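You operate a simulated robot arm through the tools that you are given. There is no shell and no other tool. Be economical: measure what you need, move in short steps, check, and stop when the job is done.

Carry out the task below with a simulated robot arm. There is one attempt and no reset: what you move stays moved.

TASK
Fetch the small wood block and set it in the steel pan. Then take the grey tray on the cream-legged table and put it away on the right top of the scale bench. Then take the steel bowl on the cream-legged table and put it away on the sample table. Then press the blue scale button two times. Then put the red tin on the blue tray. Then press the grey scale button two times. Then fetch the tall grey tin and set it on the test table. Then take the teal reel and leave it on the top of the belt. Keep to this order. Set down upright: red tin, tall grey tin.
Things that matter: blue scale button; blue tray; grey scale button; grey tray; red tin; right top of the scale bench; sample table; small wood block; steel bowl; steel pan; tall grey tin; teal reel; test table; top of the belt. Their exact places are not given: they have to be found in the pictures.

The check looks at the end state, three seconds after you hand in, the way a careful person would. Anything else that was tipped, shoved, dropped, spilled or broken makes it a failure.

THE ROBOT
A 7-joint arm with a vacuum gripper on a trunk, on a base that drives. Base frame: it is fixed to the floor where the robot stands at the start and does not move with it; the origin is under the middle of the robot, x ahead of it, y to its left, z up; the surface under the hand at the start is at about z = 0.8. Readings come in m, degrees, newtons and seconds.
With the tool pointing down near the work surface it reaches from about 0.1 to 0.8 m from the robot's upright axis, wherever it stands. Its first joint turns from -166.0 to 166.0 degrees. Places, roughly: blue scale button [1.8, -3.1, 0.9]; blue tray (11x14x7 cm) [0.7, -2.9, 0.9]; grey scale button [0.4, -2.2, 0.9]; grey tray (22x16x4 cm) [1.4, 1.8, 0.8]; red tin (7x7x8 cm) [0.9, -3.2, 0.9]; right top of the scale bench [-5.9, -3.8, 0.7]; sample table [1.5, -2.5, 0.8]; small wood block (4x8x5 cm) [0.5, 0, 0.8]; steel bowl (12x12x5 cm) [1.1, 1.9, 0.8]; steel pan (11x11x3 cm) [0.3, 0.1, 0.8]; tall grey tin (7x7x9 cm) [0.6, 0.1, 0.8]; teal reel (9x9x6 cm) [1.3, -0.2, 0.8]; test table [0.6, -2.5, 0.8]; top of the belt [-2.3, -1.1, 0.4]. Payload 1.88 kg.
Tool frame: the origin (TCP) lies in the middle of the cups' lips, and z points out of the cups. The gripper has 1 cup of 0.032 m across, covering 0.032 by 0.032 m (tool x, y); the bellows give 0.014 m. With the vacuum on, a cup seals on a smooth face that it is pressed against (1 to 4 N); it does not hold porous or soft things. The pull reaches 41 N.
Orientation is that of the tool frame in the base frame, as a unit quaternion [x, y, z, w]. With the cups facing straight down, the tool's x points along the base's -x, its y along +y and its z along -z.

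THE INTERFACE
- The arm moves only by the tool move_arm. Its argument "targets" is a list of rows, each an object (a shift or turn left out is 0, a gripper value left out holds the last) with "xyz": the shift along the base's x, y, z in mm, a list of three; "turn": the turn, a rotation vector about the base's x, y, z in degrees, a list of three; "vacuum": the vacuum: 1 switches it on, 0 off. In form: [{"xyz": [x, y, z], "turn": [ax, ay, az], "vacuum": vacuum}, ...]. A call has 1 to 12 rows; each row is the pose to reach, as a shift and turn from the pose commanded when the call began. Each row takes 0.2 s and may step no farther than 0.05 m and 8.6 degrees from the row before; otherwise, or with a gripper value out of range, the whole call is refused. A pose out of reach is approached as far as the arm can. The call stops where the force on the tool passes 40 N (or 10 N more than at its start, if that is more) or the arm is blocked; 0.2 s more then pass. The pull builds up within a second once a cup has sealed. Time passes only in rows, and 0.2 s behind the last, so rows that repeat a pose give it time. It gives the time, the measured TCP pose, the force on the tool (base axes) and the pull of the vacuum at its end, in the units of the frame above (readings bear some noise), with the torque about the TCP (base axes, N m) and any sound that the robot's microphone picked up.
- Cameras (640 x 400 px; columns grow to the right, rows downward): "scene" is now at [0.0159, 0.1393, 1.4496]; the picture's right is [-0.23, -0.97, 0.00], its down [-0.68, 0.16, -0.71] and it looks along [0.69, -0.17, -0.70] (base axes); focal length 252 px, centre (320, 200). "wrist" rides on the gripper at [0.082, 0.014, -0.216] in the tool frame; the picture's right is [-0.17, 0.99, 0.00], its down [-0.91, -0.15, -0.37] and it looks along [-0.37, -0.06, 0.93] (tool axes); focal length 243 px, centre (320, 200).
- grab_frame(camera): a new picture of that camera. No time passes.
- raise_lower(by): slides the trunk up (or, below 0, down) by that many m; the arm and the scene camera ride with it, the base frame stays. It gives what a move gives, with no picture.
- base_move(legs): drives the robot by 1 to 6 legs, each [ahead, left, turn to the left] in m, m and degrees, along the robot's own axes; the way and the turn of a leg run together, so that a leg with both is an arc; at most 1.5 m and 180 degrees a leg. The arm and the cameras ride along, it lands a little off, and it stops where it bumps. It gives what a move gives.
- turn_head(pan, tilt): turns the head with the scene camera to pan (to the left, within 155 degrees either way) and tilt (down, from -29 to 69), counted from straight ahead of the robot. It gives what a move gives.
- probe_pixels(camera, pixels): for up to 12 pixels [column, row] of the newest picture of that camera ("zoom" is the newest enlarged one), the place [x, y, z] in the base frame of the surface seen there, good to about 0.002 m, but the place of the scene camera against the robot may be out by one fixed shift of up to 0.012 m in any direction. No time passes.
- enlarge(camera, box): a new picture of the part [left, top, right, bottom] of that camera's present view, enlarged. No time passes.
- close_job(): hands the job in; it is judged then, once.

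Go step by step. Measure first, check grasps and placings, and put right what went wrong. The budget is 138 turns and 170 pictures, counting those below and the enlarged ones. Unless the task says otherwise, let go and move clear before handing in, and close with one line.

The tools are called after "Call:" as a command line: name --argument value ..., lists and objects as JSON in quotes. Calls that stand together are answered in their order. move_arm: Moves the arm, as the interface text tells. Its arguments: {"type":"object","properties":{"targets":{"type":"array","items":{"type":"object","properties":{"xyz":{"type":"array","items":{"type":"number"}},"turn":{"type":"array","items":{"type":"number"}},"vacuum":{"type":"number"}}}}},"required":["targets"]} The other tools are called the same way: raise_lower (by) slides the trunk up or down; base_move (legs) drives the base; turn_head (pan, tilt) turns the head that bears the scene camera; grab_frame (camera) takes a picture; probe_pixels (camera, pixels) gives the place of the surface under pixels of a picture; enlarge (camera, box) takes an enlarged picture of a part of a camera's view; close_job () hands the job in.

At the start:

```text
clock: 0.0
eef_pos: [0.5606, 0.0645, 1.1253]
ee_rot: [0.001, 1.0, 0.0, 0.0]
contact_force: [0.4, 0.0, 0.1]
moment: [-0.02, -0.01, -0.01]
pull: 0.1
trunk travel left (down, up): [-0.4, 0.19]
robot x, y, heading: [0.0018, -0.0012, 0.3]
head pan, tilt: [-13.4, 44.5]
```

scene: 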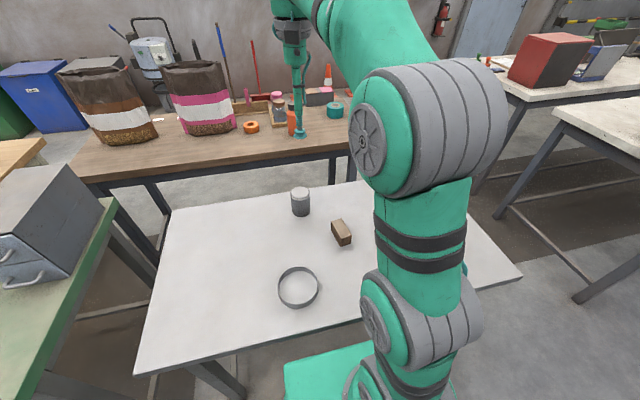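
wrist: 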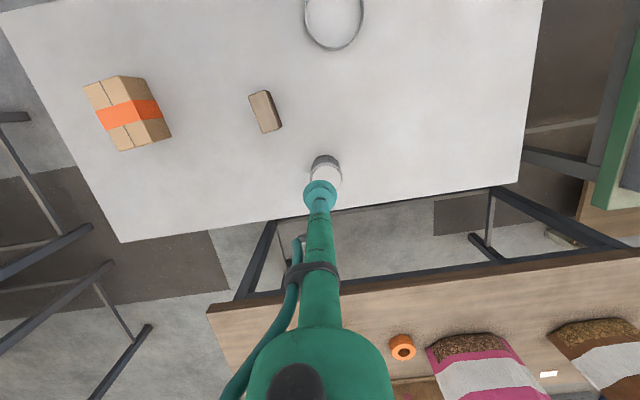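

The wrist picture shows the wood block near (265,110), the pan at (333,20) and the tall tin at (326,165). I'll probe them.

Call:
probe_pixels --camera "wrist" --pixels '[[262, 108], [257, 95], [270, 130], [252, 98], [268, 92], [279, 125], [333, 15], [306, 10], [362, 10], [333, 48], [326, 160], [328, 185]]'

Call:
probe_pixels --camera "scene" --pixels '[[340, 228], [333, 222], [346, 236], [298, 288], [279, 285], [317, 285], [300, 190], [300, 210], [336, 108], [336, 104], [300, 128], [298, 310]]'

Call:
enlarge --camera "wrist" --box '[220, 0, 420, 200]'

```text
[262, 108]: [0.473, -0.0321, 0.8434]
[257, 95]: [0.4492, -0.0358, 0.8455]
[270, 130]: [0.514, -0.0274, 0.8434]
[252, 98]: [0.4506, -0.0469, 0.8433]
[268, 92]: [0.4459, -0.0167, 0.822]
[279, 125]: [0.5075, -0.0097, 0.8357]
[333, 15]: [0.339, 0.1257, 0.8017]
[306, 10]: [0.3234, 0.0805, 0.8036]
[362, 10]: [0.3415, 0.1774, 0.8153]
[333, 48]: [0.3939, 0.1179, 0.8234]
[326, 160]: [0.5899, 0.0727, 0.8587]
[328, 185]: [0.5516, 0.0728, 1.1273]
```

```text
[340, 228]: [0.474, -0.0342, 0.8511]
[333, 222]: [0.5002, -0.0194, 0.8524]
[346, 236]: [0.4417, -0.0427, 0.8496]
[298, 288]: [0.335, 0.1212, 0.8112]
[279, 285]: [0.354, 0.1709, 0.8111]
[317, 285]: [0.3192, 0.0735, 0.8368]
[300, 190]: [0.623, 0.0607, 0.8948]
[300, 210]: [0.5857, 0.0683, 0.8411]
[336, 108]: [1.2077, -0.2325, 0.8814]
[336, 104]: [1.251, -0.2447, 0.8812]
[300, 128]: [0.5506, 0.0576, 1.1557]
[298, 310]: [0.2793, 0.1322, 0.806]
```

```text
2.00 times, centred on (320, 100) of wrist
```

zoom: 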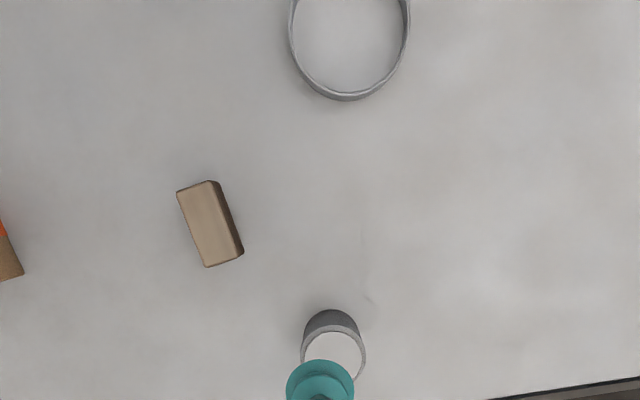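

The block's top centre is about (0.480,-0.030,0.844) and the pan centre about (0.337,0.123). I'll move above the block.

Call:
move_arm --targets '[{"xyz": [-14, -16, -40]}, {"xyz": [-28, -32, -80]}, {"xyz": [-42, -48, -120]}, {"xyz": [-56, -64, -160]}, {"xyz": [-70, -80, -200]}, {"xyz": [-80, -94, -235]}, {"xyz": [-80, -94, -235]}]'

Call:
grab_frame --camera "wrist"

```text
clock: 1.6
eef_pos: [0.4814, -0.0287, 0.8912]
ee_rot: [0.0, 1.0, 0.0, -0.001]
contact_force: [0.4, 0.3, -0.3]
moment: [0.03, 0.01, 0.04]
pull: 0.1
trunk travel left (down, up): [-0.4, 0.19]
robot x, y, heading: [0.0001, -0.002, -0.2]
head pan, tilt: [-13.4, 44.5]
```

```text
166 pictures are left
```

wrist: 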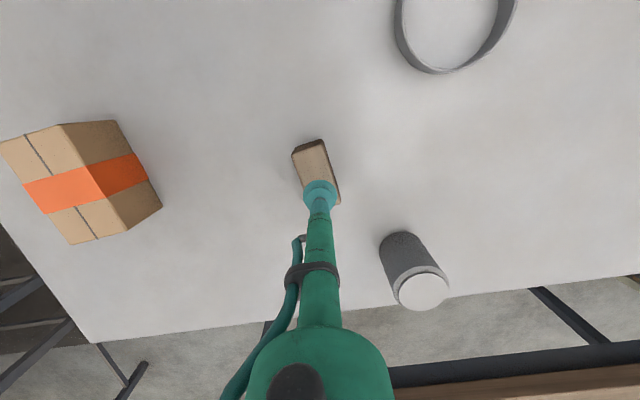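

Cup sits at the near half of the block's top (319,185). I'll probe the block edges, pan and tin.

Call:
probe_pixels --camera "wrist" --pixels '[[294, 156], [324, 141], [340, 201], [315, 165], [303, 178], [332, 172], [440, 68], [402, 40], [497, 40], [450, 20], [421, 290], [400, 240]]'

```text
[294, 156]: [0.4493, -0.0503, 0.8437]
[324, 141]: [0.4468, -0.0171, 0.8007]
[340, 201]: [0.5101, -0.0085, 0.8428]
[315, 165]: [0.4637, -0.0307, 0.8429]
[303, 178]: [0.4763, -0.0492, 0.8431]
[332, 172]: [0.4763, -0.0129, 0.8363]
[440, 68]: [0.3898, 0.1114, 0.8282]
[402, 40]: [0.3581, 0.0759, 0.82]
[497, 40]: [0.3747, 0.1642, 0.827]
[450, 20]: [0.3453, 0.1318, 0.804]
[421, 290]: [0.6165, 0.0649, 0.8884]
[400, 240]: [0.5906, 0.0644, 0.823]
```

Cup is centred within 3 mm. I'll press down and switch on the vacuum.

Call:
move_arm --targets '[{"xyz": [-1, -2, -35], "vacuum": 1}, {"xyz": [-1, -2, -48]}, {"xyz": [-1, -2, -51]}, {"xyz": [-1, -2, -51]}, {"xyz": [-1, -2, -51]}, {"xyz": [-1, -2, -51]}, {"xyz": [-1, -2, -51]}]'

```text
clock: 3.2
eef_pos: [0.4805, -0.0305, 0.8424]
ee_rot: [0.0, 1.0, 0.001, 0.001]
contact_force: [5.3, 1.8, 16.2]
moment: [0.01, 0.05, -0.02]
pull: 41.0
trunk travel left (down, up): [-0.4, 0.19]
robot x, y, heading: [-0.0023, 0.001, -0.2]
head pan, tilt: [-13.4, 44.5]
```

Sealed (pull 41 N). Lift and carry over the pan.

Call:
move_arm --targets '[{"xyz": [0, 0, 40]}, {"xyz": [0, 0, 80]}, {"xyz": [-28, 30, 85]}, {"xyz": [-56, 60, 85]}, {"xyz": [-84, 90, 85]}, {"xyz": [-112, 120, 85]}, {"xyz": [-143, 153, 85]}, {"xyz": [-143, 153, 85]}]'

Call:
grab_frame --camera "wrist"

Call:
grab_frame --camera "scene"

```text
clock: 5.0
eef_pos: [0.3389, 0.123, 0.9286]
ee_rot: [0.0, 1.0, 0.0, 0.001]
contact_force: [-0.1, 0.2, -0.8]
moment: [-0.04, 0.01, 0.0]
pull: 41.0
trunk travel left (down, up): [-0.4, 0.19]
robot x, y, heading: [0.0012, -0.0002, 0.0]
head pan, tilt: [-13.4, 44.5]
```

```text
165 pictures are left
```

wrist: 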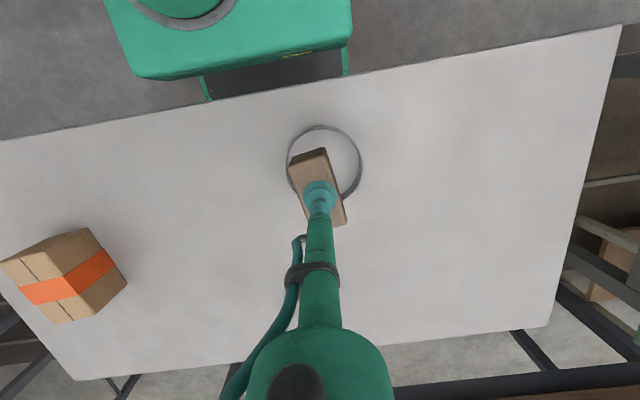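

```text
164 pictures are left
```

scene: 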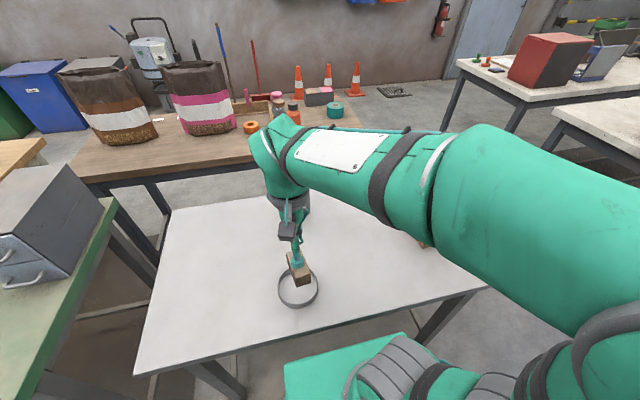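

Call:
probe_pixels --camera "wrist" --pixels '[[288, 158], [360, 155], [359, 175], [322, 126], [320, 126], [347, 198], [335, 155], [288, 175], [362, 165], [287, 165], [346, 195], [345, 130]]'

Call:
enlarge --camera "wrist" --box '[270, 110, 390, 230]'

```text
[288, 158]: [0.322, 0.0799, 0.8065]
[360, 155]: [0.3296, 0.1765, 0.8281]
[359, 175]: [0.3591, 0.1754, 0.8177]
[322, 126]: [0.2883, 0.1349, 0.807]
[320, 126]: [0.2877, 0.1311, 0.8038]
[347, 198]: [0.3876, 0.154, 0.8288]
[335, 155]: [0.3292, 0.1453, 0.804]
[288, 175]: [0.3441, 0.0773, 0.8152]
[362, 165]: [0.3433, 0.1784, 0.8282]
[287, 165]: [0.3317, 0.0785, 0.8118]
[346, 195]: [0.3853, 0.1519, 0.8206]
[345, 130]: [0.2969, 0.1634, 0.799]
```

```text
3.33 times, centred on (330, 170) of wrist
```

zoom: 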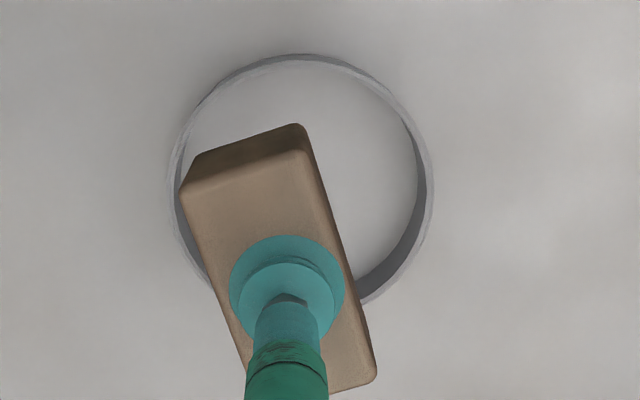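

Pan centre is about (0.340,0.126), so I shift +2,+4 mm and lower into it, then release.

Call:
move_arm --targets '[{"xyz": [2, 4, -30]}, {"xyz": [2, 4, -60]}, {"xyz": [2, 4, -75]}, {"xyz": [2, 4, -81]}, {"xyz": [2, 4, -81]}, {"xyz": [2, 4, -81], "vacuum": 0}, {"xyz": [2, 4, -81]}, {"xyz": [2, 4, -81]}, {"xyz": [2, 4, -50]}, {"xyz": [2, 4, 0]}, {"xyz": [2, 4, 50]}, {"xyz": [42, 4, 80]}]'

Call:
grab_frame --camera "wrist"

```text
clock: 7.6
eef_pos: [0.3783, 0.1217, 1.0065]
ee_rot: [0.0, 1.0, 0.001, 0.0]
contact_force: [-0.5, 0.4, 0.1]
moment: [0.02, -0.05, 0.04]
pull: 0.0
trunk travel left (down, up): [-0.4, 0.19]
robot x, y, heading: [-0.0026, 0.0016, 0.1]
head pan, tilt: [-13.4, 44.5]
```

```text
162 pictures are left
```

wrist: 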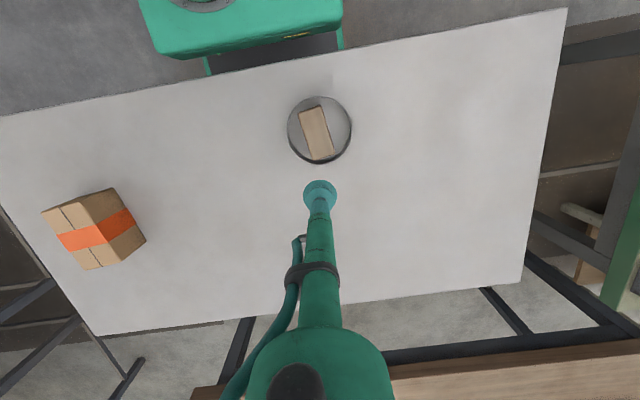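

The block sits in the pan (318,132). Now I survey the room for the cream-legged table and routes.

Call:
turn_head --pan 60 --tilt 25

Call:
grab_frame --camera "scene"

Call:
turn_head --pan 140 --tilt 20

Call:
grab_frame --camera "scene"

Call:
turn_head --pan -140 --tilt 20

Call:
grab_frame --camera "scene"

Call:
turn_head --pan -70 --tilt 25

Call:
grab_frame --camera "scene"

```text
clock: 9.1
eef_pos: [0.3788, 0.1222, 1.0046]
ee_rot: [0.0, 1.0, 0.0, 0.0]
contact_force: [-1.1, -0.8, 0.0]
moment: [-0.01, 0.01, -0.01]
pull: 0.1
trunk travel left (down, up): [-0.4, 0.19]
robot x, y, heading: [-0.0018, 0.0013, -0.2]
head pan, tilt: [60.0, 25.0]
```

```text
161 pictures are left
```

scene: 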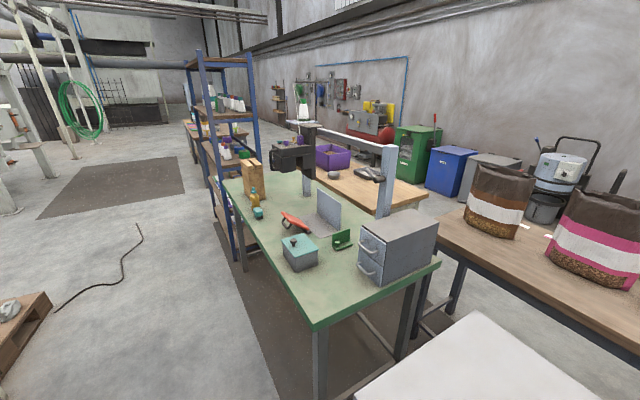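

```text
clock: 10.6
eef_pos: [0.3786, 0.1233, 1.0056]
ee_rot: [-0.001, 1.0, -0.001, 0.0]
contact_force: [0.4, -0.5, 0.5]
moment: [-0.02, 0.02, 0.02]
pull: 0.1
trunk travel left (down, up): [-0.4, 0.19]
robot x, y, heading: [0.0018, 0.0021, -0.3]
head pan, tilt: [140.0, 20.0]
```

```text
160 pictures are left
```

scene: 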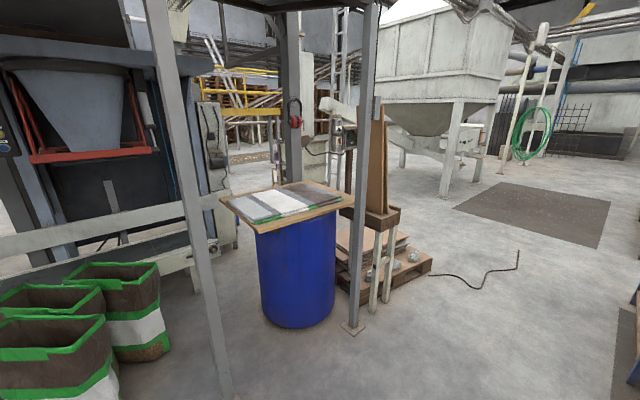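

```text
clock: 14.4
eef_pos: [0.3791, 0.1239, 1.0059]
ee_rot: [0.0, 1.0, 0.0, 0.0]
contact_force: [0.3, -0.5, 0.3]
moment: [-0.01, -0.01, -0.02]
pull: 0.0
trunk travel left (down, up): [-0.4, 0.19]
robot x, y, heading: [-0.0014, 0.0019, 0.1]
head pan, tilt: [-140.0, 20.0]
```

```text
159 pictures are left
```

scene: 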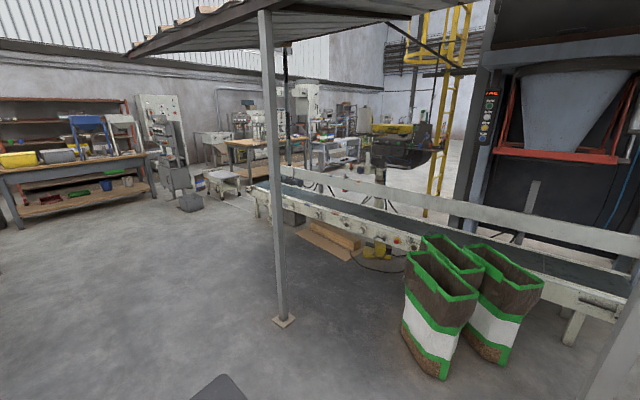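

```text
clock: 15.8
eef_pos: [0.3792, 0.1221, 1.0059]
ee_rot: [0.0, 1.0, 0.0, 0.0]
contact_force: [0.1, -0.7, 0.3]
moment: [0.02, 0.02, 0.01]
pull: 0.1
trunk travel left (down, up): [-0.4, 0.19]
robot x, y, heading: [-0.0026, 0.0008, -0.4]
head pan, tilt: [-70.0, 25.0]
```

```text
158 pictures are left
```

scene: 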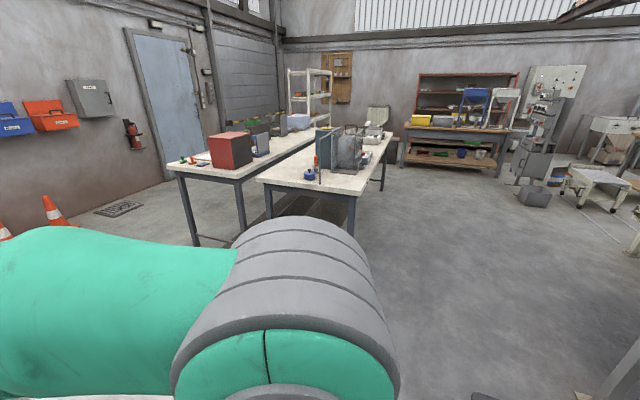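

I'll probe candidates: the dark tray (370,174) and bowl (334,175) seen at pan 60, plus floors and posts. First I re-aim the head there.

Call:
probe_pixels --camera "scene" --pixels '[[200, 245], [173, 170], [240, 178], [260, 180], [355, 195], [310, 172], [505, 130], [408, 165], [560, 205], [500, 195], [600, 395], [440, 240]]'

Call:
turn_head --pan 55 --tilt 25

Call:
grab_frame --camera "scene"

Call:
enlarge --camera "scene" --box '[270, 90, 530, 250]'

```text
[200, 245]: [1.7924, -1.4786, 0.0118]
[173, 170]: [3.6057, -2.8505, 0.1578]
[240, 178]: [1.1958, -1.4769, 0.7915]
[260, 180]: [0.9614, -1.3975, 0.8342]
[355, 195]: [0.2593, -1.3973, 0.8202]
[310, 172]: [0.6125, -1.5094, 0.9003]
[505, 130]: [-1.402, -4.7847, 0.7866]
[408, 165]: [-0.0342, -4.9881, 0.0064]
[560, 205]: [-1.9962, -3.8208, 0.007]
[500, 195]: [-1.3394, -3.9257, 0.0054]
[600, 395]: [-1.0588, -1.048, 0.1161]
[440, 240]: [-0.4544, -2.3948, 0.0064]
```

```text
clock: 17.9
eef_pos: [0.3793, 0.1222, 1.0053]
ee_rot: [-0.001, 1.0, 0.0, 0.0]
contact_force: [0.1, -0.1, 0.7]
moment: [0.01, -0.04, 0.0]
pull: 0.0
trunk travel left (down, up): [-0.4, 0.19]
robot x, y, heading: [-0.0025, 0.0024, 0.2]
head pan, tilt: [55.0, 25.0]
```

```text
157 pictures are left
```

scene: 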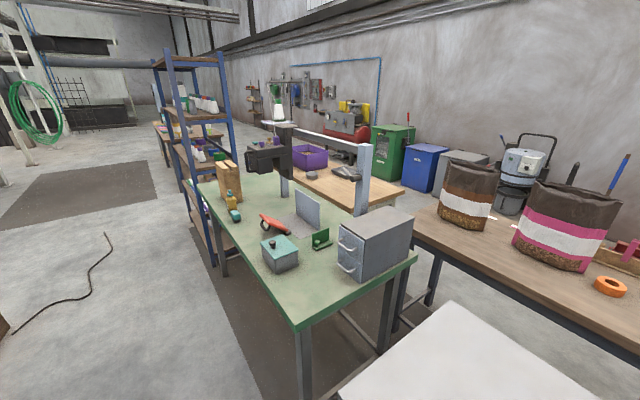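

```text
2.46 times, centred on (400, 170) of scene
```

zoom: 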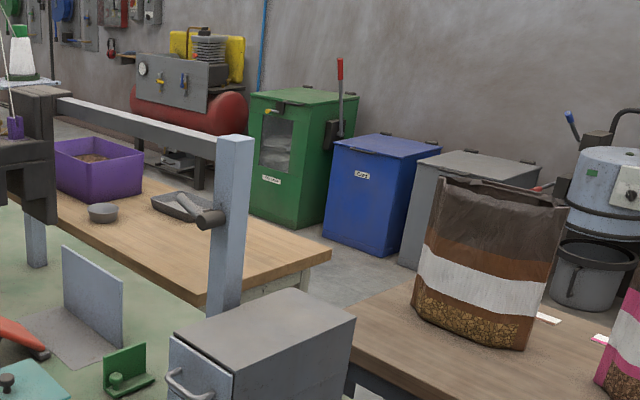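

Call:
probe_pixels --camera "zoom" --pixels '[[185, 203], [103, 210], [100, 170], [300, 265], [325, 250], [160, 270], [330, 275], [210, 218], [235, 150], [40, 90], [290, 220], [120, 250]]'

Call:
probe_pixels --camera "scene" --pixels '[[225, 270], [310, 328], [415, 258], [215, 240], [168, 95], [222, 100], [200, 140], [170, 205], [470, 240], [90, 270], [440, 310], [565, 385]]'

```text
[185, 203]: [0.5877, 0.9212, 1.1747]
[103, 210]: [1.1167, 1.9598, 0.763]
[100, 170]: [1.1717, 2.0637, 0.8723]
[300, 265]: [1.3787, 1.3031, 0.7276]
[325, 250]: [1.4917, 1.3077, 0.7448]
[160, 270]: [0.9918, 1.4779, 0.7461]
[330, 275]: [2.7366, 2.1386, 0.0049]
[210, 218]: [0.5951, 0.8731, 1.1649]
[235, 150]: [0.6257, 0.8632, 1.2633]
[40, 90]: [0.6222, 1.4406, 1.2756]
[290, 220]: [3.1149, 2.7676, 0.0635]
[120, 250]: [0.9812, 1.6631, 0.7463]
```

```text
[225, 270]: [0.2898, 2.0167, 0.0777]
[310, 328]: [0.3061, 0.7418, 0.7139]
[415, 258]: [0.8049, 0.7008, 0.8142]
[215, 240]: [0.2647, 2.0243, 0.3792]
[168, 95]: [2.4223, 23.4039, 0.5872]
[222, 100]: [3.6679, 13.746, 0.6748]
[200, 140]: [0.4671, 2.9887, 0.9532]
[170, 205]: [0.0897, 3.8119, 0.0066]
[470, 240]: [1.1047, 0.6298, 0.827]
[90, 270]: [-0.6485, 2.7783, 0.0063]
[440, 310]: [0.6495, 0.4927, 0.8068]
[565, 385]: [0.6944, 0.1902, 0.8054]
```

The tray and bowl table spans roughly x 0.98–1.5, y>1.3, behind the green bench. I need a route, so I look ahead and right, and probe the base footprint from the wrist picture.

Call:
probe_pixels --camera "wrist" --pixels '[[150, 20], [165, 48], [340, 25], [300, 30], [200, 62], [333, 55], [10, 117], [560, 15], [525, 280], [95, 330]]'

Call:
move_arm --targets '[{"xyz": [0, -10, 45]}, {"xyz": [0, -20, 90]}, {"xyz": [0, -40, 135]}, {"xyz": [0, -60, 180]}, {"xyz": [0, -90, 210]}, {"xyz": [0, -120, 230]}]'

Call:
turn_head --pan -35 --tilt 30

Call:
grab_frame --camera "scene"

Call:
turn_head --pan 15 --tilt 20

Call:
grab_frame --camera "scene"

```text
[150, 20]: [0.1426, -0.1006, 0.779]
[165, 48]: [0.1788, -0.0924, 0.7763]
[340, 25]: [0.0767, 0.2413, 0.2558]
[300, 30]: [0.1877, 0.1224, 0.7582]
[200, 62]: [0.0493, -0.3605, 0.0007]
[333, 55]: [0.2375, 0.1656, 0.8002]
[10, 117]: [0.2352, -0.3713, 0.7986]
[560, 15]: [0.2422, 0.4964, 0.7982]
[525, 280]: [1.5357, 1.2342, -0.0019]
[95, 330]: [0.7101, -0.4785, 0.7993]
```

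```text
clock: 19.3
eef_pos: [0.3815, 0.0072, 1.2355]
ee_rot: [0.001, 1.0, 0.0, 0.0]
contact_force: [-0.5, -0.5, -0.8]
moment: [-0.02, -0.02, -0.01]
pull: 0.1
trunk travel left (down, up): [-0.4, 0.19]
robot x, y, heading: [0.001, -0.0012, -0.2]
head pan, tilt: [55.0, 25.0]
```

```text
clock: 20.9
eef_pos: [0.3804, 0.0091, 1.2362]
ee_rot: [0.001, 1.0, 0.0, 0.0]
contact_force: [-0.2, -0.5, -1.1]
moment: [-0.04, 0.0, 0.03]
pull: 0.0
trunk travel left (down, up): [-0.4, 0.19]
robot x, y, heading: [0.0017, -0.0044, -0.1]
head pan, tilt: [-35.0, 30.0]
```

```text
155 pictures are left
```

scene: 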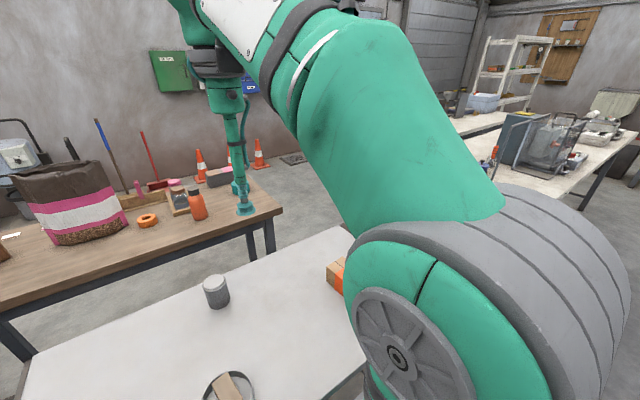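

```text
clock: 22.1
eef_pos: [0.3809, 0.0081, 1.236]
ee_rot: [0.0, 1.0, 0.0, 0.0]
contact_force: [-0.3, 0.6, -0.1]
moment: [-0.03, -0.02, -0.04]
pull: 0.2
trunk travel left (down, up): [-0.4, 0.19]
robot x, y, heading: [0.0024, 0.0006, -0.1]
head pan, tilt: [15.0, 20.0]
```

```text
154 pictures are left
```

scene: 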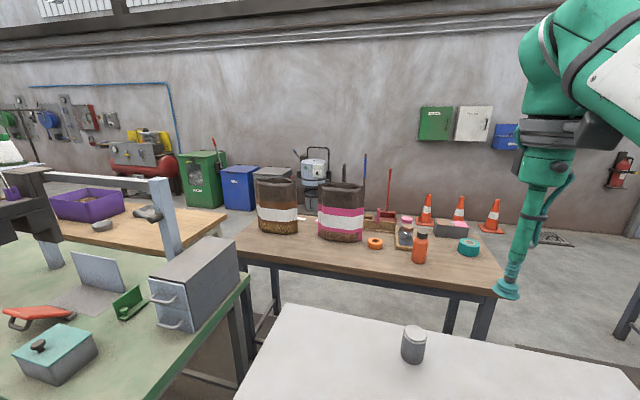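

The floor beyond the wood table looks clear. I probe its edges, cones, bins and the mixer.

Call:
probe_pixels --camera "scene" --pixels '[[490, 228], [440, 222], [260, 210], [225, 205], [192, 208], [490, 290], [232, 240], [310, 210], [228, 222], [635, 345], [345, 230], [460, 222]]'

Call:
enlarge --camera "scene" --box '[0, 130, 320, 330]'

```text
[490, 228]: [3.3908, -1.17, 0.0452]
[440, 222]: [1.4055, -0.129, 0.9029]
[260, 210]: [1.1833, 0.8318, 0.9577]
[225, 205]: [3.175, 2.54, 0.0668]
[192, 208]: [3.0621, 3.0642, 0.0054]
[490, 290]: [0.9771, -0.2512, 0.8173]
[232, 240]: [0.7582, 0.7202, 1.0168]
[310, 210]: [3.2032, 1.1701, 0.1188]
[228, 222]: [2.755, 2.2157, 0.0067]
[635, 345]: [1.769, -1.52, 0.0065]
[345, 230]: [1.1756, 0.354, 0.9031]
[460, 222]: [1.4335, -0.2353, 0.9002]
```

```text
2.00 times, centred on (160, 230) of scene
```

zoom: 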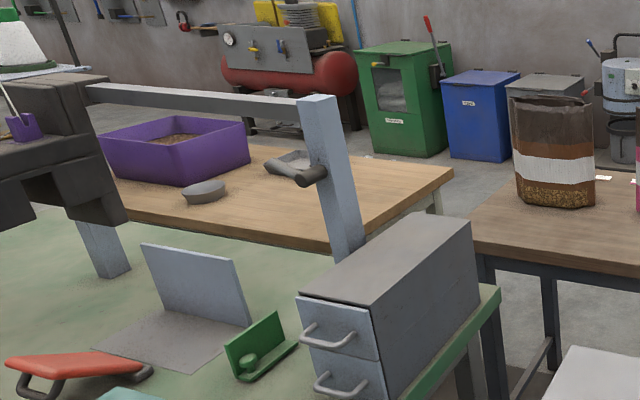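

The route: back up, strafe right of the white table, go forward past the wood table, then left behind it. I drive the first part.

Call:
base_move --legs '[[-0.3, 0, 0], [0, -0.87, 0], [1.25, 0, 0], [1.2, 0, 0]]'

Call:
turn_head --pan 90 --tilt 30

Call:
grab_frame --camera "scene"

```text
clock: 39.9
eef_pos: [2.5328, -0.8048, 1.2363]
ee_rot: [-0.006, 1.0, 0.0, 0.0]
contact_force: [0.4, 0.0, 0.1]
moment: [0.03, 0.0, -0.02]
pull: 0.1
trunk travel left (down, up): [-0.4, 0.19]
robot x, y, heading: [2.1519, -0.8148, 0.6]
head pan, tilt: [15.0, 20.0]
```

```text
clock: 41.4
eef_pos: [2.5337, -0.8036, 1.236]
ee_rot: [-0.006, 1.0, 0.0, 0.001]
contact_force: [0.7, -0.7, -0.4]
moment: [-0.02, 0.0, 0.03]
pull: 0.0
trunk travel left (down, up): [-0.4, 0.19]
robot x, y, heading: [2.1509, -0.8171, 0.7]
head pan, tilt: [90.0, 30.0]
```

```text
152 pictures are left
```

scene: 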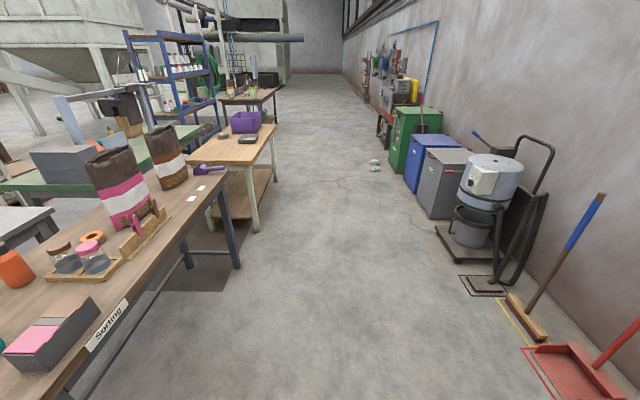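

Call:
probe_pixels --camera "scene" --pixels '[[249, 138], [222, 135], [257, 165], [277, 127], [240, 125], [220, 163], [227, 170], [100, 350], [375, 170], [437, 240], [510, 315], [195, 170]]'

Call:
enlarge --camera "scene" --box '[160, 80, 320, 180]'

```text
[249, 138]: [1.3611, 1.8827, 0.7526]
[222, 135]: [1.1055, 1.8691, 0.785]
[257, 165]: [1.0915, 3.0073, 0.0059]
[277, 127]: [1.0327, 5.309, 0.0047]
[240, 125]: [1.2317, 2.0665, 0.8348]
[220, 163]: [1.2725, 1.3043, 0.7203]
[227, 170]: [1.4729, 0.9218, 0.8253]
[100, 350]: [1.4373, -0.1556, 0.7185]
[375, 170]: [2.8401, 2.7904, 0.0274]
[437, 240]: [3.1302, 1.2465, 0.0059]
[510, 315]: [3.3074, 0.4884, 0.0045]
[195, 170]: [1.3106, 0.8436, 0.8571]
```

```text
4.00 times, centred on (240, 130) of scene
```

zoom: 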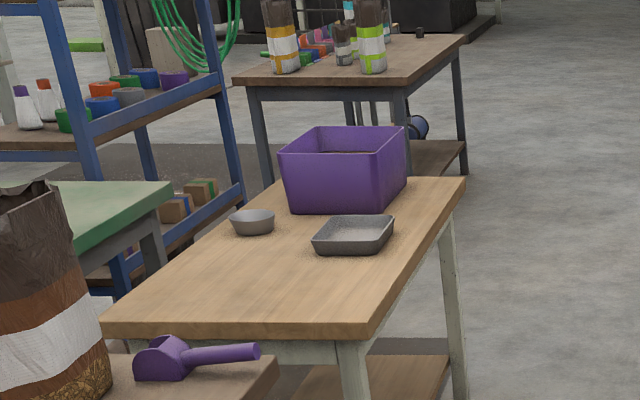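

The cream-legged table's far edge is at x≈1.53; tray (353,235) and bowl (253,222) are clear. I drive alongside and face −x.

Call:
base_move --legs '[[0, 1.4, 0], [0, 1.27, 0], [0, 0, 180], [0.2, 0, 0]]'

Call:
turn_head --pan 10 --tilt 45

Call:
grab_frame --camera "scene"

Call:
grab_frame --camera "wrist"

```text
clock: 62.9
eef_pos: [1.5304, 1.9097, 1.2356]
ee_rot: [0.999, -0.032, 0.0, 0.0]
contact_force: [-0.8, 0.4, -1.0]
moment: [0.01, -0.01, 0.04]
pull: 0.0
trunk travel left (down, up): [-0.4, 0.19]
robot x, y, heading: [1.9085, 1.8974, 176.3]
head pan, tilt: [90.0, 30.0]
```

```text
clock: 64.4
eef_pos: [1.529, 1.9095, 1.2361]
ee_rot: [0.999, -0.032, -0.001, 0.0]
contact_force: [-0.2, -0.5, -0.2]
moment: [-0.01, -0.02, -0.03]
pull: 0.2
trunk travel left (down, up): [-0.4, 0.19]
robot x, y, heading: [1.9096, 1.8967, 176.4]
head pan, tilt: [10.0, 45.0]
```

```text
150 pictures are left
```

scene: 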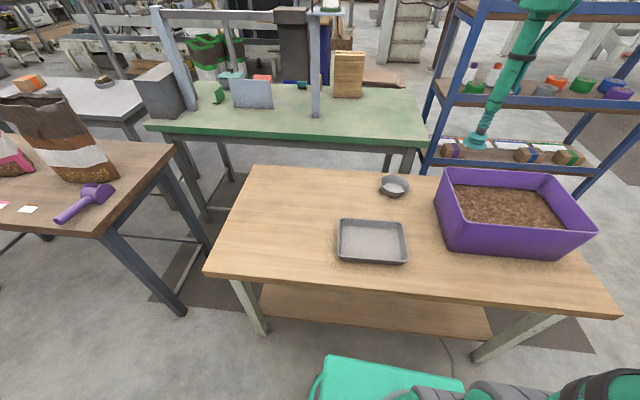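

```text
149 pictures are left
```

wrist: 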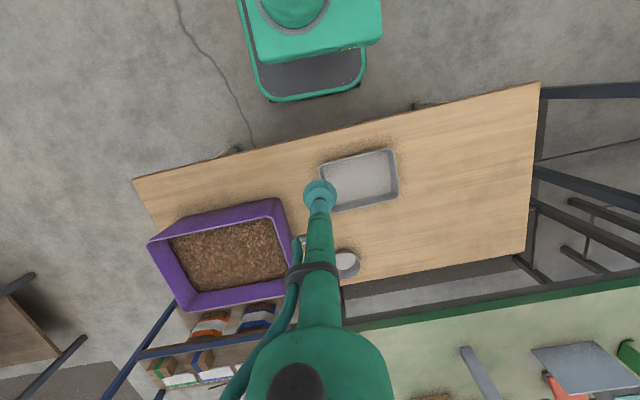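

Both cameras see the tray (wrist (360,180)) and the bowl (wrist (346,265)). I probe them.

Call:
probe_pixels --camera "wrist" --pixels '[[362, 180], [322, 168], [390, 150], [398, 198], [345, 185], [380, 165], [385, 190], [346, 262], [346, 270], [275, 200], [292, 240], [340, 162]]'

Call:
probe_pixels --camera "scene" --pixels '[[371, 240], [342, 222], [403, 225], [408, 260], [338, 258], [395, 180], [395, 186], [396, 177], [380, 190], [410, 187], [440, 220], [395, 195]]'

```text
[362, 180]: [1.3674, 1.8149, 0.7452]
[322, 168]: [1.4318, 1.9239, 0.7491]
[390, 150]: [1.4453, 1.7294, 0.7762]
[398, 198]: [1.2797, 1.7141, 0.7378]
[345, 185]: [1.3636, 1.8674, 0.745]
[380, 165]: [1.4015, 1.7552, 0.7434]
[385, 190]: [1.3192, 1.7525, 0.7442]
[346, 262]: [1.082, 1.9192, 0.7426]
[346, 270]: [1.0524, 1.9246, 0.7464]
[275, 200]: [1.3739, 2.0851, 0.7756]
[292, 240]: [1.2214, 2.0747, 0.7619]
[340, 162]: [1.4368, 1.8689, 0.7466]
```

```text
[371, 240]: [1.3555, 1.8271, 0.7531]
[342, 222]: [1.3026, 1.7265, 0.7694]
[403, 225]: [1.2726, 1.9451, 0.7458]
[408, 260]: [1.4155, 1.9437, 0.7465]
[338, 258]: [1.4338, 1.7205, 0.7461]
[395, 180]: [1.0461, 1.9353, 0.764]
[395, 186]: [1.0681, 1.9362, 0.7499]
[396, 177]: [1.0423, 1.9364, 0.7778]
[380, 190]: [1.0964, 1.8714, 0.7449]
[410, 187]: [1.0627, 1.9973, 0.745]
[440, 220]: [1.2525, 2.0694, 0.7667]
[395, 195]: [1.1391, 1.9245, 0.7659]
```

Tray floor is z≈0.745, centre about (1.364,1.821). I move above it.

Call:
move_arm --targets '[{"xyz": [-17, -9, -43]}, {"xyz": [-34, -18, -86]}, {"xyz": [-51, -27, -129]}, {"xyz": [-68, -36, -172]}, {"xyz": [-85, -45, -215]}, {"xyz": [-102, -54, -258]}, {"xyz": [-119, -63, -301]}, {"xyz": [-136, -72, -344]}, {"xyz": [-153, -81, -387]}, {"xyz": [-166, -88, -430]}, {"xyz": [-166, -88, -430]}]'

Call:
grab_frame --camera "wrist"

```text
clock: 66.8
eef_pos: [1.362, 1.8211, 0.8059]
ee_rot: [0.999, -0.032, 0.0, 0.0]
contact_force: [-0.2, 0.5, -0.3]
moment: [-0.01, 0.01, 0.01]
pull: 0.1
trunk travel left (down, up): [-0.4, 0.19]
robot x, y, heading: [1.9164, 1.8987, 176.2]
head pan, tilt: [10.0, 45.0]
```

```text
148 pictures are left
```

wrist: 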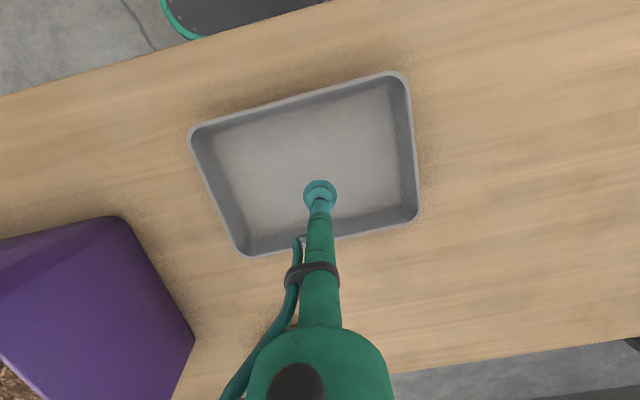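

Call:
probe_pixels --camera "wrist" --pixels '[[193, 130], [403, 78], [417, 218], [243, 254], [305, 165], [319, 182], [380, 190], [250, 180]]'

```text
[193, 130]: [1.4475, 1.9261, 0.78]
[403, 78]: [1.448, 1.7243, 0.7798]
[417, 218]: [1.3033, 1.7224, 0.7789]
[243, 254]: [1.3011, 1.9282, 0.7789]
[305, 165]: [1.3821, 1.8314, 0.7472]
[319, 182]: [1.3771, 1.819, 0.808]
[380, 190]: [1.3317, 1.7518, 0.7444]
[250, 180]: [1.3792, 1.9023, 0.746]
```

Tray centre is (1.375,1.825), so I correct +13,+4 mm, press and suck.

Call:
move_arm --targets '[{"xyz": [13, 4, -30], "vacuum": 1}, {"xyz": [13, 4, -55]}, {"xyz": [13, 4, -61]}, {"xyz": [13, 4, -64]}, {"xyz": [13, 4, -64]}, {"xyz": [13, 4, -64]}, {"xyz": [13, 4, -64]}, {"xyz": [13, 4, -64]}]'

```text
clock: 68.6
eef_pos: [1.377, 1.8258, 0.7434]
ee_rot: [1.0, -0.031, -0.001, 0.0]
contact_force: [0.2, -3.8, 16.7]
moment: [0.01, -0.05, -0.19]
pull: 40.6
trunk travel left (down, up): [-0.4, 0.19]
robot x, y, heading: [1.9106, 1.8938, 176.3]
head pan, tilt: [10.0, 45.0]
```

Sealed (40.6 N). Lift straight up, then bring it nearer the robot.

Call:
move_arm --targets '[{"xyz": [0, 0, 30]}, {"xyz": [0, 0, 70]}, {"xyz": [0, 0, 115]}, {"xyz": [0, 0, 160]}, {"xyz": [20, 0, 200]}, {"xyz": [40, 10, 240]}, {"xyz": [60, 20, 280]}, {"xyz": [80, 30, 320]}, {"xyz": [110, 50, 350]}, {"xyz": [140, 60, 380]}, {"xyz": [140, 60, 380]}]'

Call:
grab_frame --camera "wrist"

Call:
turn_head --pan -70 --tilt 20

Call:
grab_frame --camera "scene"

```text
clock: 71.0
eef_pos: [1.5183, 1.8844, 1.1239]
ee_rot: [1.0, -0.031, 0.0, 0.0]
contact_force: [0.3, 0.3, -0.8]
moment: [0.02, 0.01, -0.03]
pull: 40.4
trunk travel left (down, up): [-0.4, 0.19]
robot x, y, heading: [1.9093, 1.8889, 176.5]
head pan, tilt: [10.0, 45.0]
```

```text
147 pictures are left
```

wrist: 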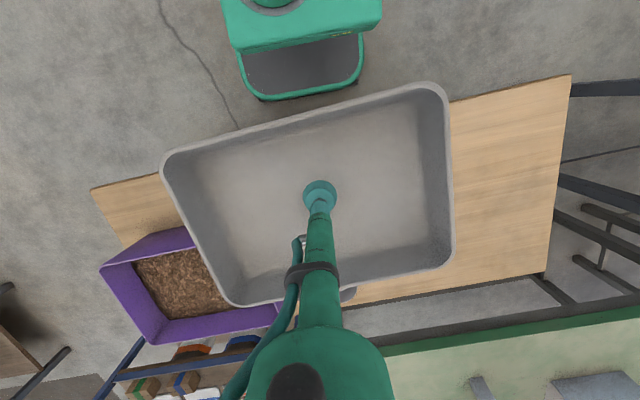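

```text
clock: 72.5
eef_pos: [1.5156, 1.8848, 1.1237]
ee_rot: [0.999, -0.032, 0.0, 0.0]
contact_force: [0.0, 0.9, -1.4]
moment: [0.0, 0.02, -0.01]
pull: 40.8
trunk travel left (down, up): [-0.4, 0.19]
robot x, y, heading: [1.9124, 1.892, 176.5]
head pan, tilt: [-70.0, 20.0]
```

```text
146 pictures are left
```

scene: 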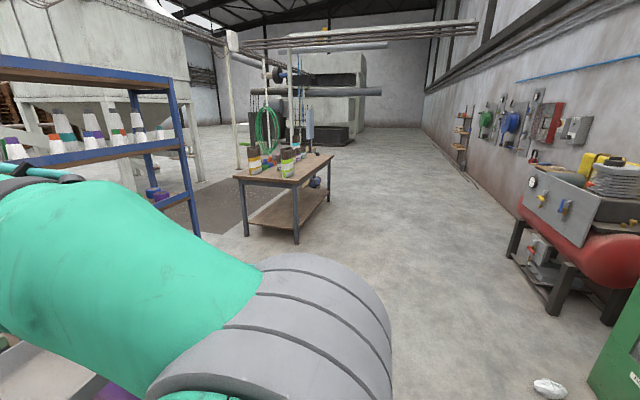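

Tray is held level. I return around the wood table facing −x, down the corridor at y≈−0.85 to about x=−0.3, and then look for the way on.

Call:
base_move --legs '[[-0.27, 0, 3.5], [0, 1.4, 0], [0, 1.35, 0]]'

Call:
turn_head --pan 20 --tilt 20

Call:
grab_frame --camera "scene"

```text
clock: 87.3
eef_pos: [1.8002, -0.8826, 1.1243]
ee_rot: [1.0, 0.006, 0.0, -0.001]
contact_force: [-0.2, -0.6, -1.3]
moment: [0.03, 0.01, 0.03]
pull: 40.8
trunk travel left (down, up): [-0.4, 0.19]
robot x, y, heading: [2.1906, -0.8439, -179.2]
head pan, tilt: [-70.0, 20.0]
```

```text
clock: 88.9
eef_pos: [1.8014, -0.8824, 1.1238]
ee_rot: [1.0, 0.006, 0.0, 0.0]
contact_force: [0.3, -0.2, -1.3]
moment: [0.02, 0.0, -0.01]
pull: 40.7
trunk travel left (down, up): [-0.4, 0.19]
robot x, y, heading: [2.1941, -0.8437, -179.2]
head pan, tilt: [20.0, 20.0]
```

```text
145 pictures are left
```

scene: 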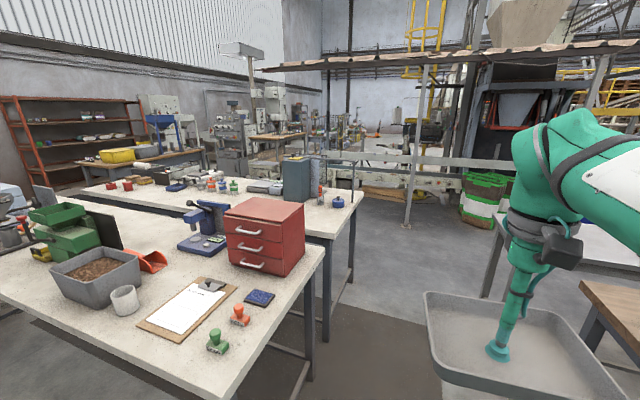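

The corridor ahead looks free between the sample/test tables and the white table. I drive on to x≈−0.2.

Call:
base_move --legs '[[1.3, 0, -0.8], [1.1, 0, 0]]'

Call:
turn_head --pan 20 --tilt 22

Call:
grab_frame --camera "scene"

```text
clock: 101.0
eef_pos: [-0.6658, -0.9039, 1.1236]
ee_rot: [1.0, 0.001, 0.0, 0.0]
contact_force: [-0.1, -0.4, -1.4]
moment: [0.04, -0.01, -0.01]
pull: 40.9
trunk travel left (down, up): [-0.4, 0.19]
robot x, y, heading: [-0.2737, -0.8646, -179.6]
head pan, tilt: [20.0, 20.0]
```

```text
clock: 101.6
eef_pos: [-0.6665, -0.904, 1.1243]
ee_rot: [1.0, 0.001, 0.001, 0.0]
contact_force: [0.6, 0.1, -1.3]
moment: [0.01, -0.02, -0.01]
pull: 40.4
trunk travel left (down, up): [-0.4, 0.19]
robot x, y, heading: [-0.271, -0.8694, -179.8]
head pan, tilt: [20.0, 22.0]
```

```text
144 pictures are left
```

scene: 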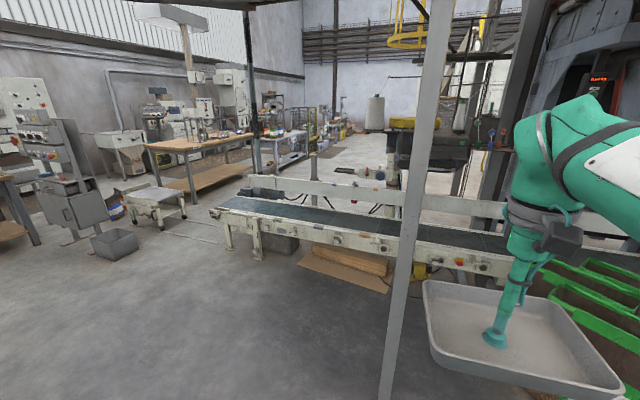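

Call:
probe_pixels --camera "scene" --pixels '[[215, 212], [200, 260], [385, 385], [185, 215], [135, 225], [200, 140], [240, 135], [260, 200], [190, 205], [270, 165], [205, 205], [285, 135]]'

Call:
enlarge --camera "scene" --box '[120, 100, 360, 250]'

```text
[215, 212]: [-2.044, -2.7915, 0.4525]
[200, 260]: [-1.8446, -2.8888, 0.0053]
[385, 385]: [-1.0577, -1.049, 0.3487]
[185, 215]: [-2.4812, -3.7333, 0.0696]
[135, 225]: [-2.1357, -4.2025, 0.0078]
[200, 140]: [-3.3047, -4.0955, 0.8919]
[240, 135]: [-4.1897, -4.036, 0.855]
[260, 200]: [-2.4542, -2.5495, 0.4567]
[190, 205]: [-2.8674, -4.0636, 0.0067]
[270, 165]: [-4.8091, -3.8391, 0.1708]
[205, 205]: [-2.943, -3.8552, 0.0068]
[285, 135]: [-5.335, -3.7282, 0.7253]
```

```text
2.67 times, centred on (240, 175) of scene
```

zoom: 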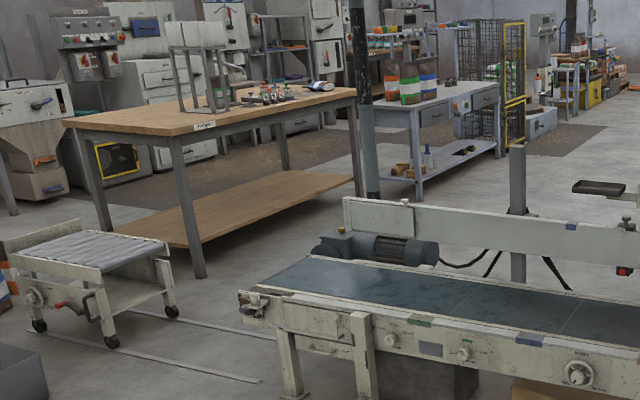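

The grey bench behind the wood bench (zoom (445,110)) is the scale bench. I probe the gap between the belt end and the trolley.

Call:
probe_pixels --camera "zoom" --pixels '[[172, 316], [108, 345], [315, 250], [345, 215], [203, 275], [372, 194], [419, 200], [498, 155], [517, 280], [410, 115], [495, 88], [240, 300]]'

Call:
probe_pixels --camera "zoom" --pixels '[[165, 245], [260, 382], [200, 370], [290, 390], [430, 100], [470, 95], [455, 105], [440, 115], [600, 190], [560, 250], [359, 200], [300, 260]]'

```text
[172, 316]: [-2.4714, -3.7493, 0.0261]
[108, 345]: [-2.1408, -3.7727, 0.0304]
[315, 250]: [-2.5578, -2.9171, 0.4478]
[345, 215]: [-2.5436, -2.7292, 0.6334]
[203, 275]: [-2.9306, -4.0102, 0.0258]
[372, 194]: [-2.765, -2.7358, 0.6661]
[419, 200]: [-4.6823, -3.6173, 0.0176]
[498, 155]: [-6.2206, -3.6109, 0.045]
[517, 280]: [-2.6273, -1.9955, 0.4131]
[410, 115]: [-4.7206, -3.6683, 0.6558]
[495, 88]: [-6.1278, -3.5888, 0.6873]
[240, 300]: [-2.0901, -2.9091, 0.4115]
```

```text
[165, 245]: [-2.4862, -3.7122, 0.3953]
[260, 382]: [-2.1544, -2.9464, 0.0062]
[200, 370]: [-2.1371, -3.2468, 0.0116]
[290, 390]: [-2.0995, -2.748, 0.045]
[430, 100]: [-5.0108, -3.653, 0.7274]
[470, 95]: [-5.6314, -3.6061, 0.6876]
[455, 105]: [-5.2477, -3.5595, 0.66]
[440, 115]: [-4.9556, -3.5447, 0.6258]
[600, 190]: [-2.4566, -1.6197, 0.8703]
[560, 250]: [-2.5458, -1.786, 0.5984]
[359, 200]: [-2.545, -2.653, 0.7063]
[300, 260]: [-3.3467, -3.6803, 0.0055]
```

Gap between belt end (y≈−2.92) and trolley (y≈−3.71) is ~0.79 m. I check my base width from the wrist camera.

Call:
grab_frame --camera "wrist"

Call:
probe_pixels --camera "wrist" --pixels '[[232, 20], [245, 75], [262, 97], [345, 85], [360, 70], [362, 45], [300, 92], [380, 15], [235, 45], [366, 60], [238, 60], [362, 75]]'

Call:
turn_head --pan -60 --tilt 40

Call:
grab_frame --camera "scene"

```text
142 pictures are left
```

wrist: 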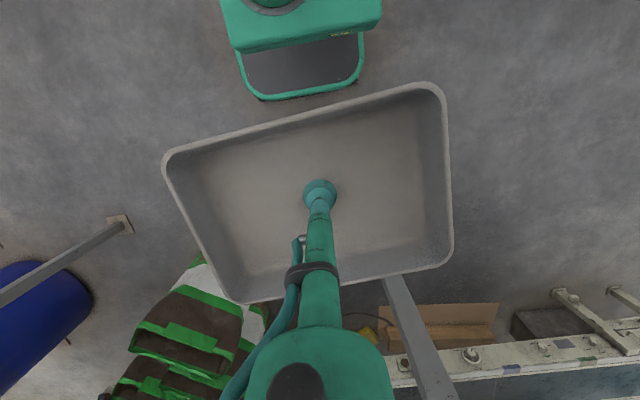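

```text
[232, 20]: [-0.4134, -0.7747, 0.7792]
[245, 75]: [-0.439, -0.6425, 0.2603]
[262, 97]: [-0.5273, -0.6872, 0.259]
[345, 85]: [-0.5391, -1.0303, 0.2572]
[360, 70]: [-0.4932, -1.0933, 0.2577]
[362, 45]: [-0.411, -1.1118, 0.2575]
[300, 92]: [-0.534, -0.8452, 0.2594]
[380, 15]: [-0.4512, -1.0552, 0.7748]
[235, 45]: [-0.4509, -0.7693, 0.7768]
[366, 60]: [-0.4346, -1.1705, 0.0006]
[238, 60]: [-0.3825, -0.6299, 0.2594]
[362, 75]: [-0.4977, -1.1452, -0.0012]
```

```text
clock: 103.1
eef_pos: [-0.6657, -0.9045, 1.1228]
ee_rot: [1.0, 0.002, 0.001, 0.0]
contact_force: [0.8, 0.3, -1.5]
moment: [0.01, -0.01, 0.0]
pull: 40.6
trunk travel left (down, up): [-0.4, 0.19]
robot x, y, heading: [-0.2756, -0.8691, -179.9]
head pan, tilt: [-60.0, 40.0]
```

```text
141 pictures are left
```

scene: 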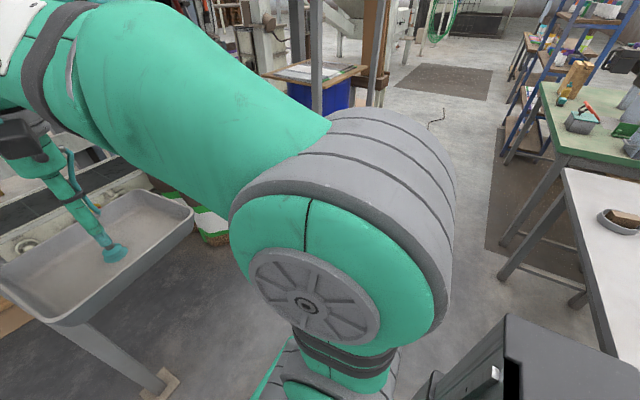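

Base is ~0.48 m wide and reaches 0.27 m ahead, so the gap works. I check the elbow extent and the waste-bag/post obstacles.

Call:
probe_pixels --camera "scene" --pixels '[[453, 190], [448, 240], [430, 310], [160, 385], [380, 115], [300, 300]]'

```text
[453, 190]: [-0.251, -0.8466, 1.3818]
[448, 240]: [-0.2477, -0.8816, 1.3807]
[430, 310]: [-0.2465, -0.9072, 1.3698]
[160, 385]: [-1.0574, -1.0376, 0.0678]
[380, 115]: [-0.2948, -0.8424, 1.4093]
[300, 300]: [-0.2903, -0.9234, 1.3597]
```

Elbow doesn't protrude. I strafe to y≈−3.31 and look before the gap.

Call:
base_move --legs '[[0, 1.22, 0], [0, 1.22, 0]]'

Call:
turn_head --pan 8 --tilt 28

Call:
grab_frame --camera "scene"

```text
clock: 115.1
eef_pos: [-0.6932, -3.3414, 1.1239]
ee_rot: [1.0, -0.007, 0.0, -0.001]
contact_force: [-0.1, -0.1, -2.0]
moment: [0.02, -0.05, 0.0]
pull: 40.6
trunk travel left (down, up): [-0.4, 0.19]
robot x, y, heading: [-0.3044, -3.3135, 179.4]
head pan, tilt: [-60.0, 40.0]
```

```text
clock: 116.5
eef_pos: [-0.6936, -3.3426, 1.1238]
ee_rot: [1.0, -0.006, 0.0, 0.0]
contact_force: [0.6, 0.0, -0.9]
moment: [0.0, 0.0, 0.0]
pull: 40.8
trunk travel left (down, up): [-0.4, 0.19]
robot x, y, heading: [-0.3046, -3.3133, 179.1]
head pan, tilt: [8.0, 28.0]
```

```text
140 pictures are left
```

scene: 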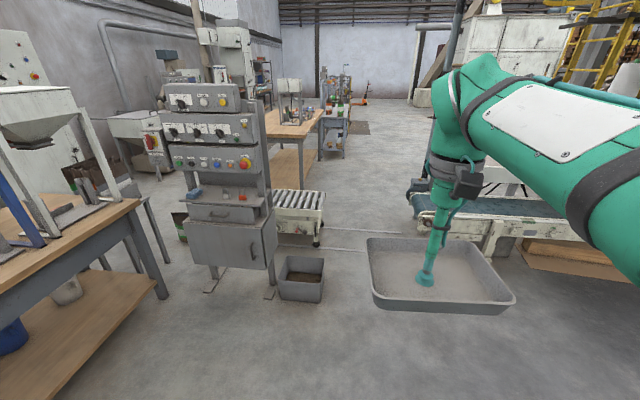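

Call:
probe_pixels --camera "scene" --pixels '[[322, 300], [323, 268], [318, 240], [325, 215], [413, 215], [410, 190], [425, 180], [275, 295], [303, 185], [330, 155], [320, 115], [350, 245]]'

```text
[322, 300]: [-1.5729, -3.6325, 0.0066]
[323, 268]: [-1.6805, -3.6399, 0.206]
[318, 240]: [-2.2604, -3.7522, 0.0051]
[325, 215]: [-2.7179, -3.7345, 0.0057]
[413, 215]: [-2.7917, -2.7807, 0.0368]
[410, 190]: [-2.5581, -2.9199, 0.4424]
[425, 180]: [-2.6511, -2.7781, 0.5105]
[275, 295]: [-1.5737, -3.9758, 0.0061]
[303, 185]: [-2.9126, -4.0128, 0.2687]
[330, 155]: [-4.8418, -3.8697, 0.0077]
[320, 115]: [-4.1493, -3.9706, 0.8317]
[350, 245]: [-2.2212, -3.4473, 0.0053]
```

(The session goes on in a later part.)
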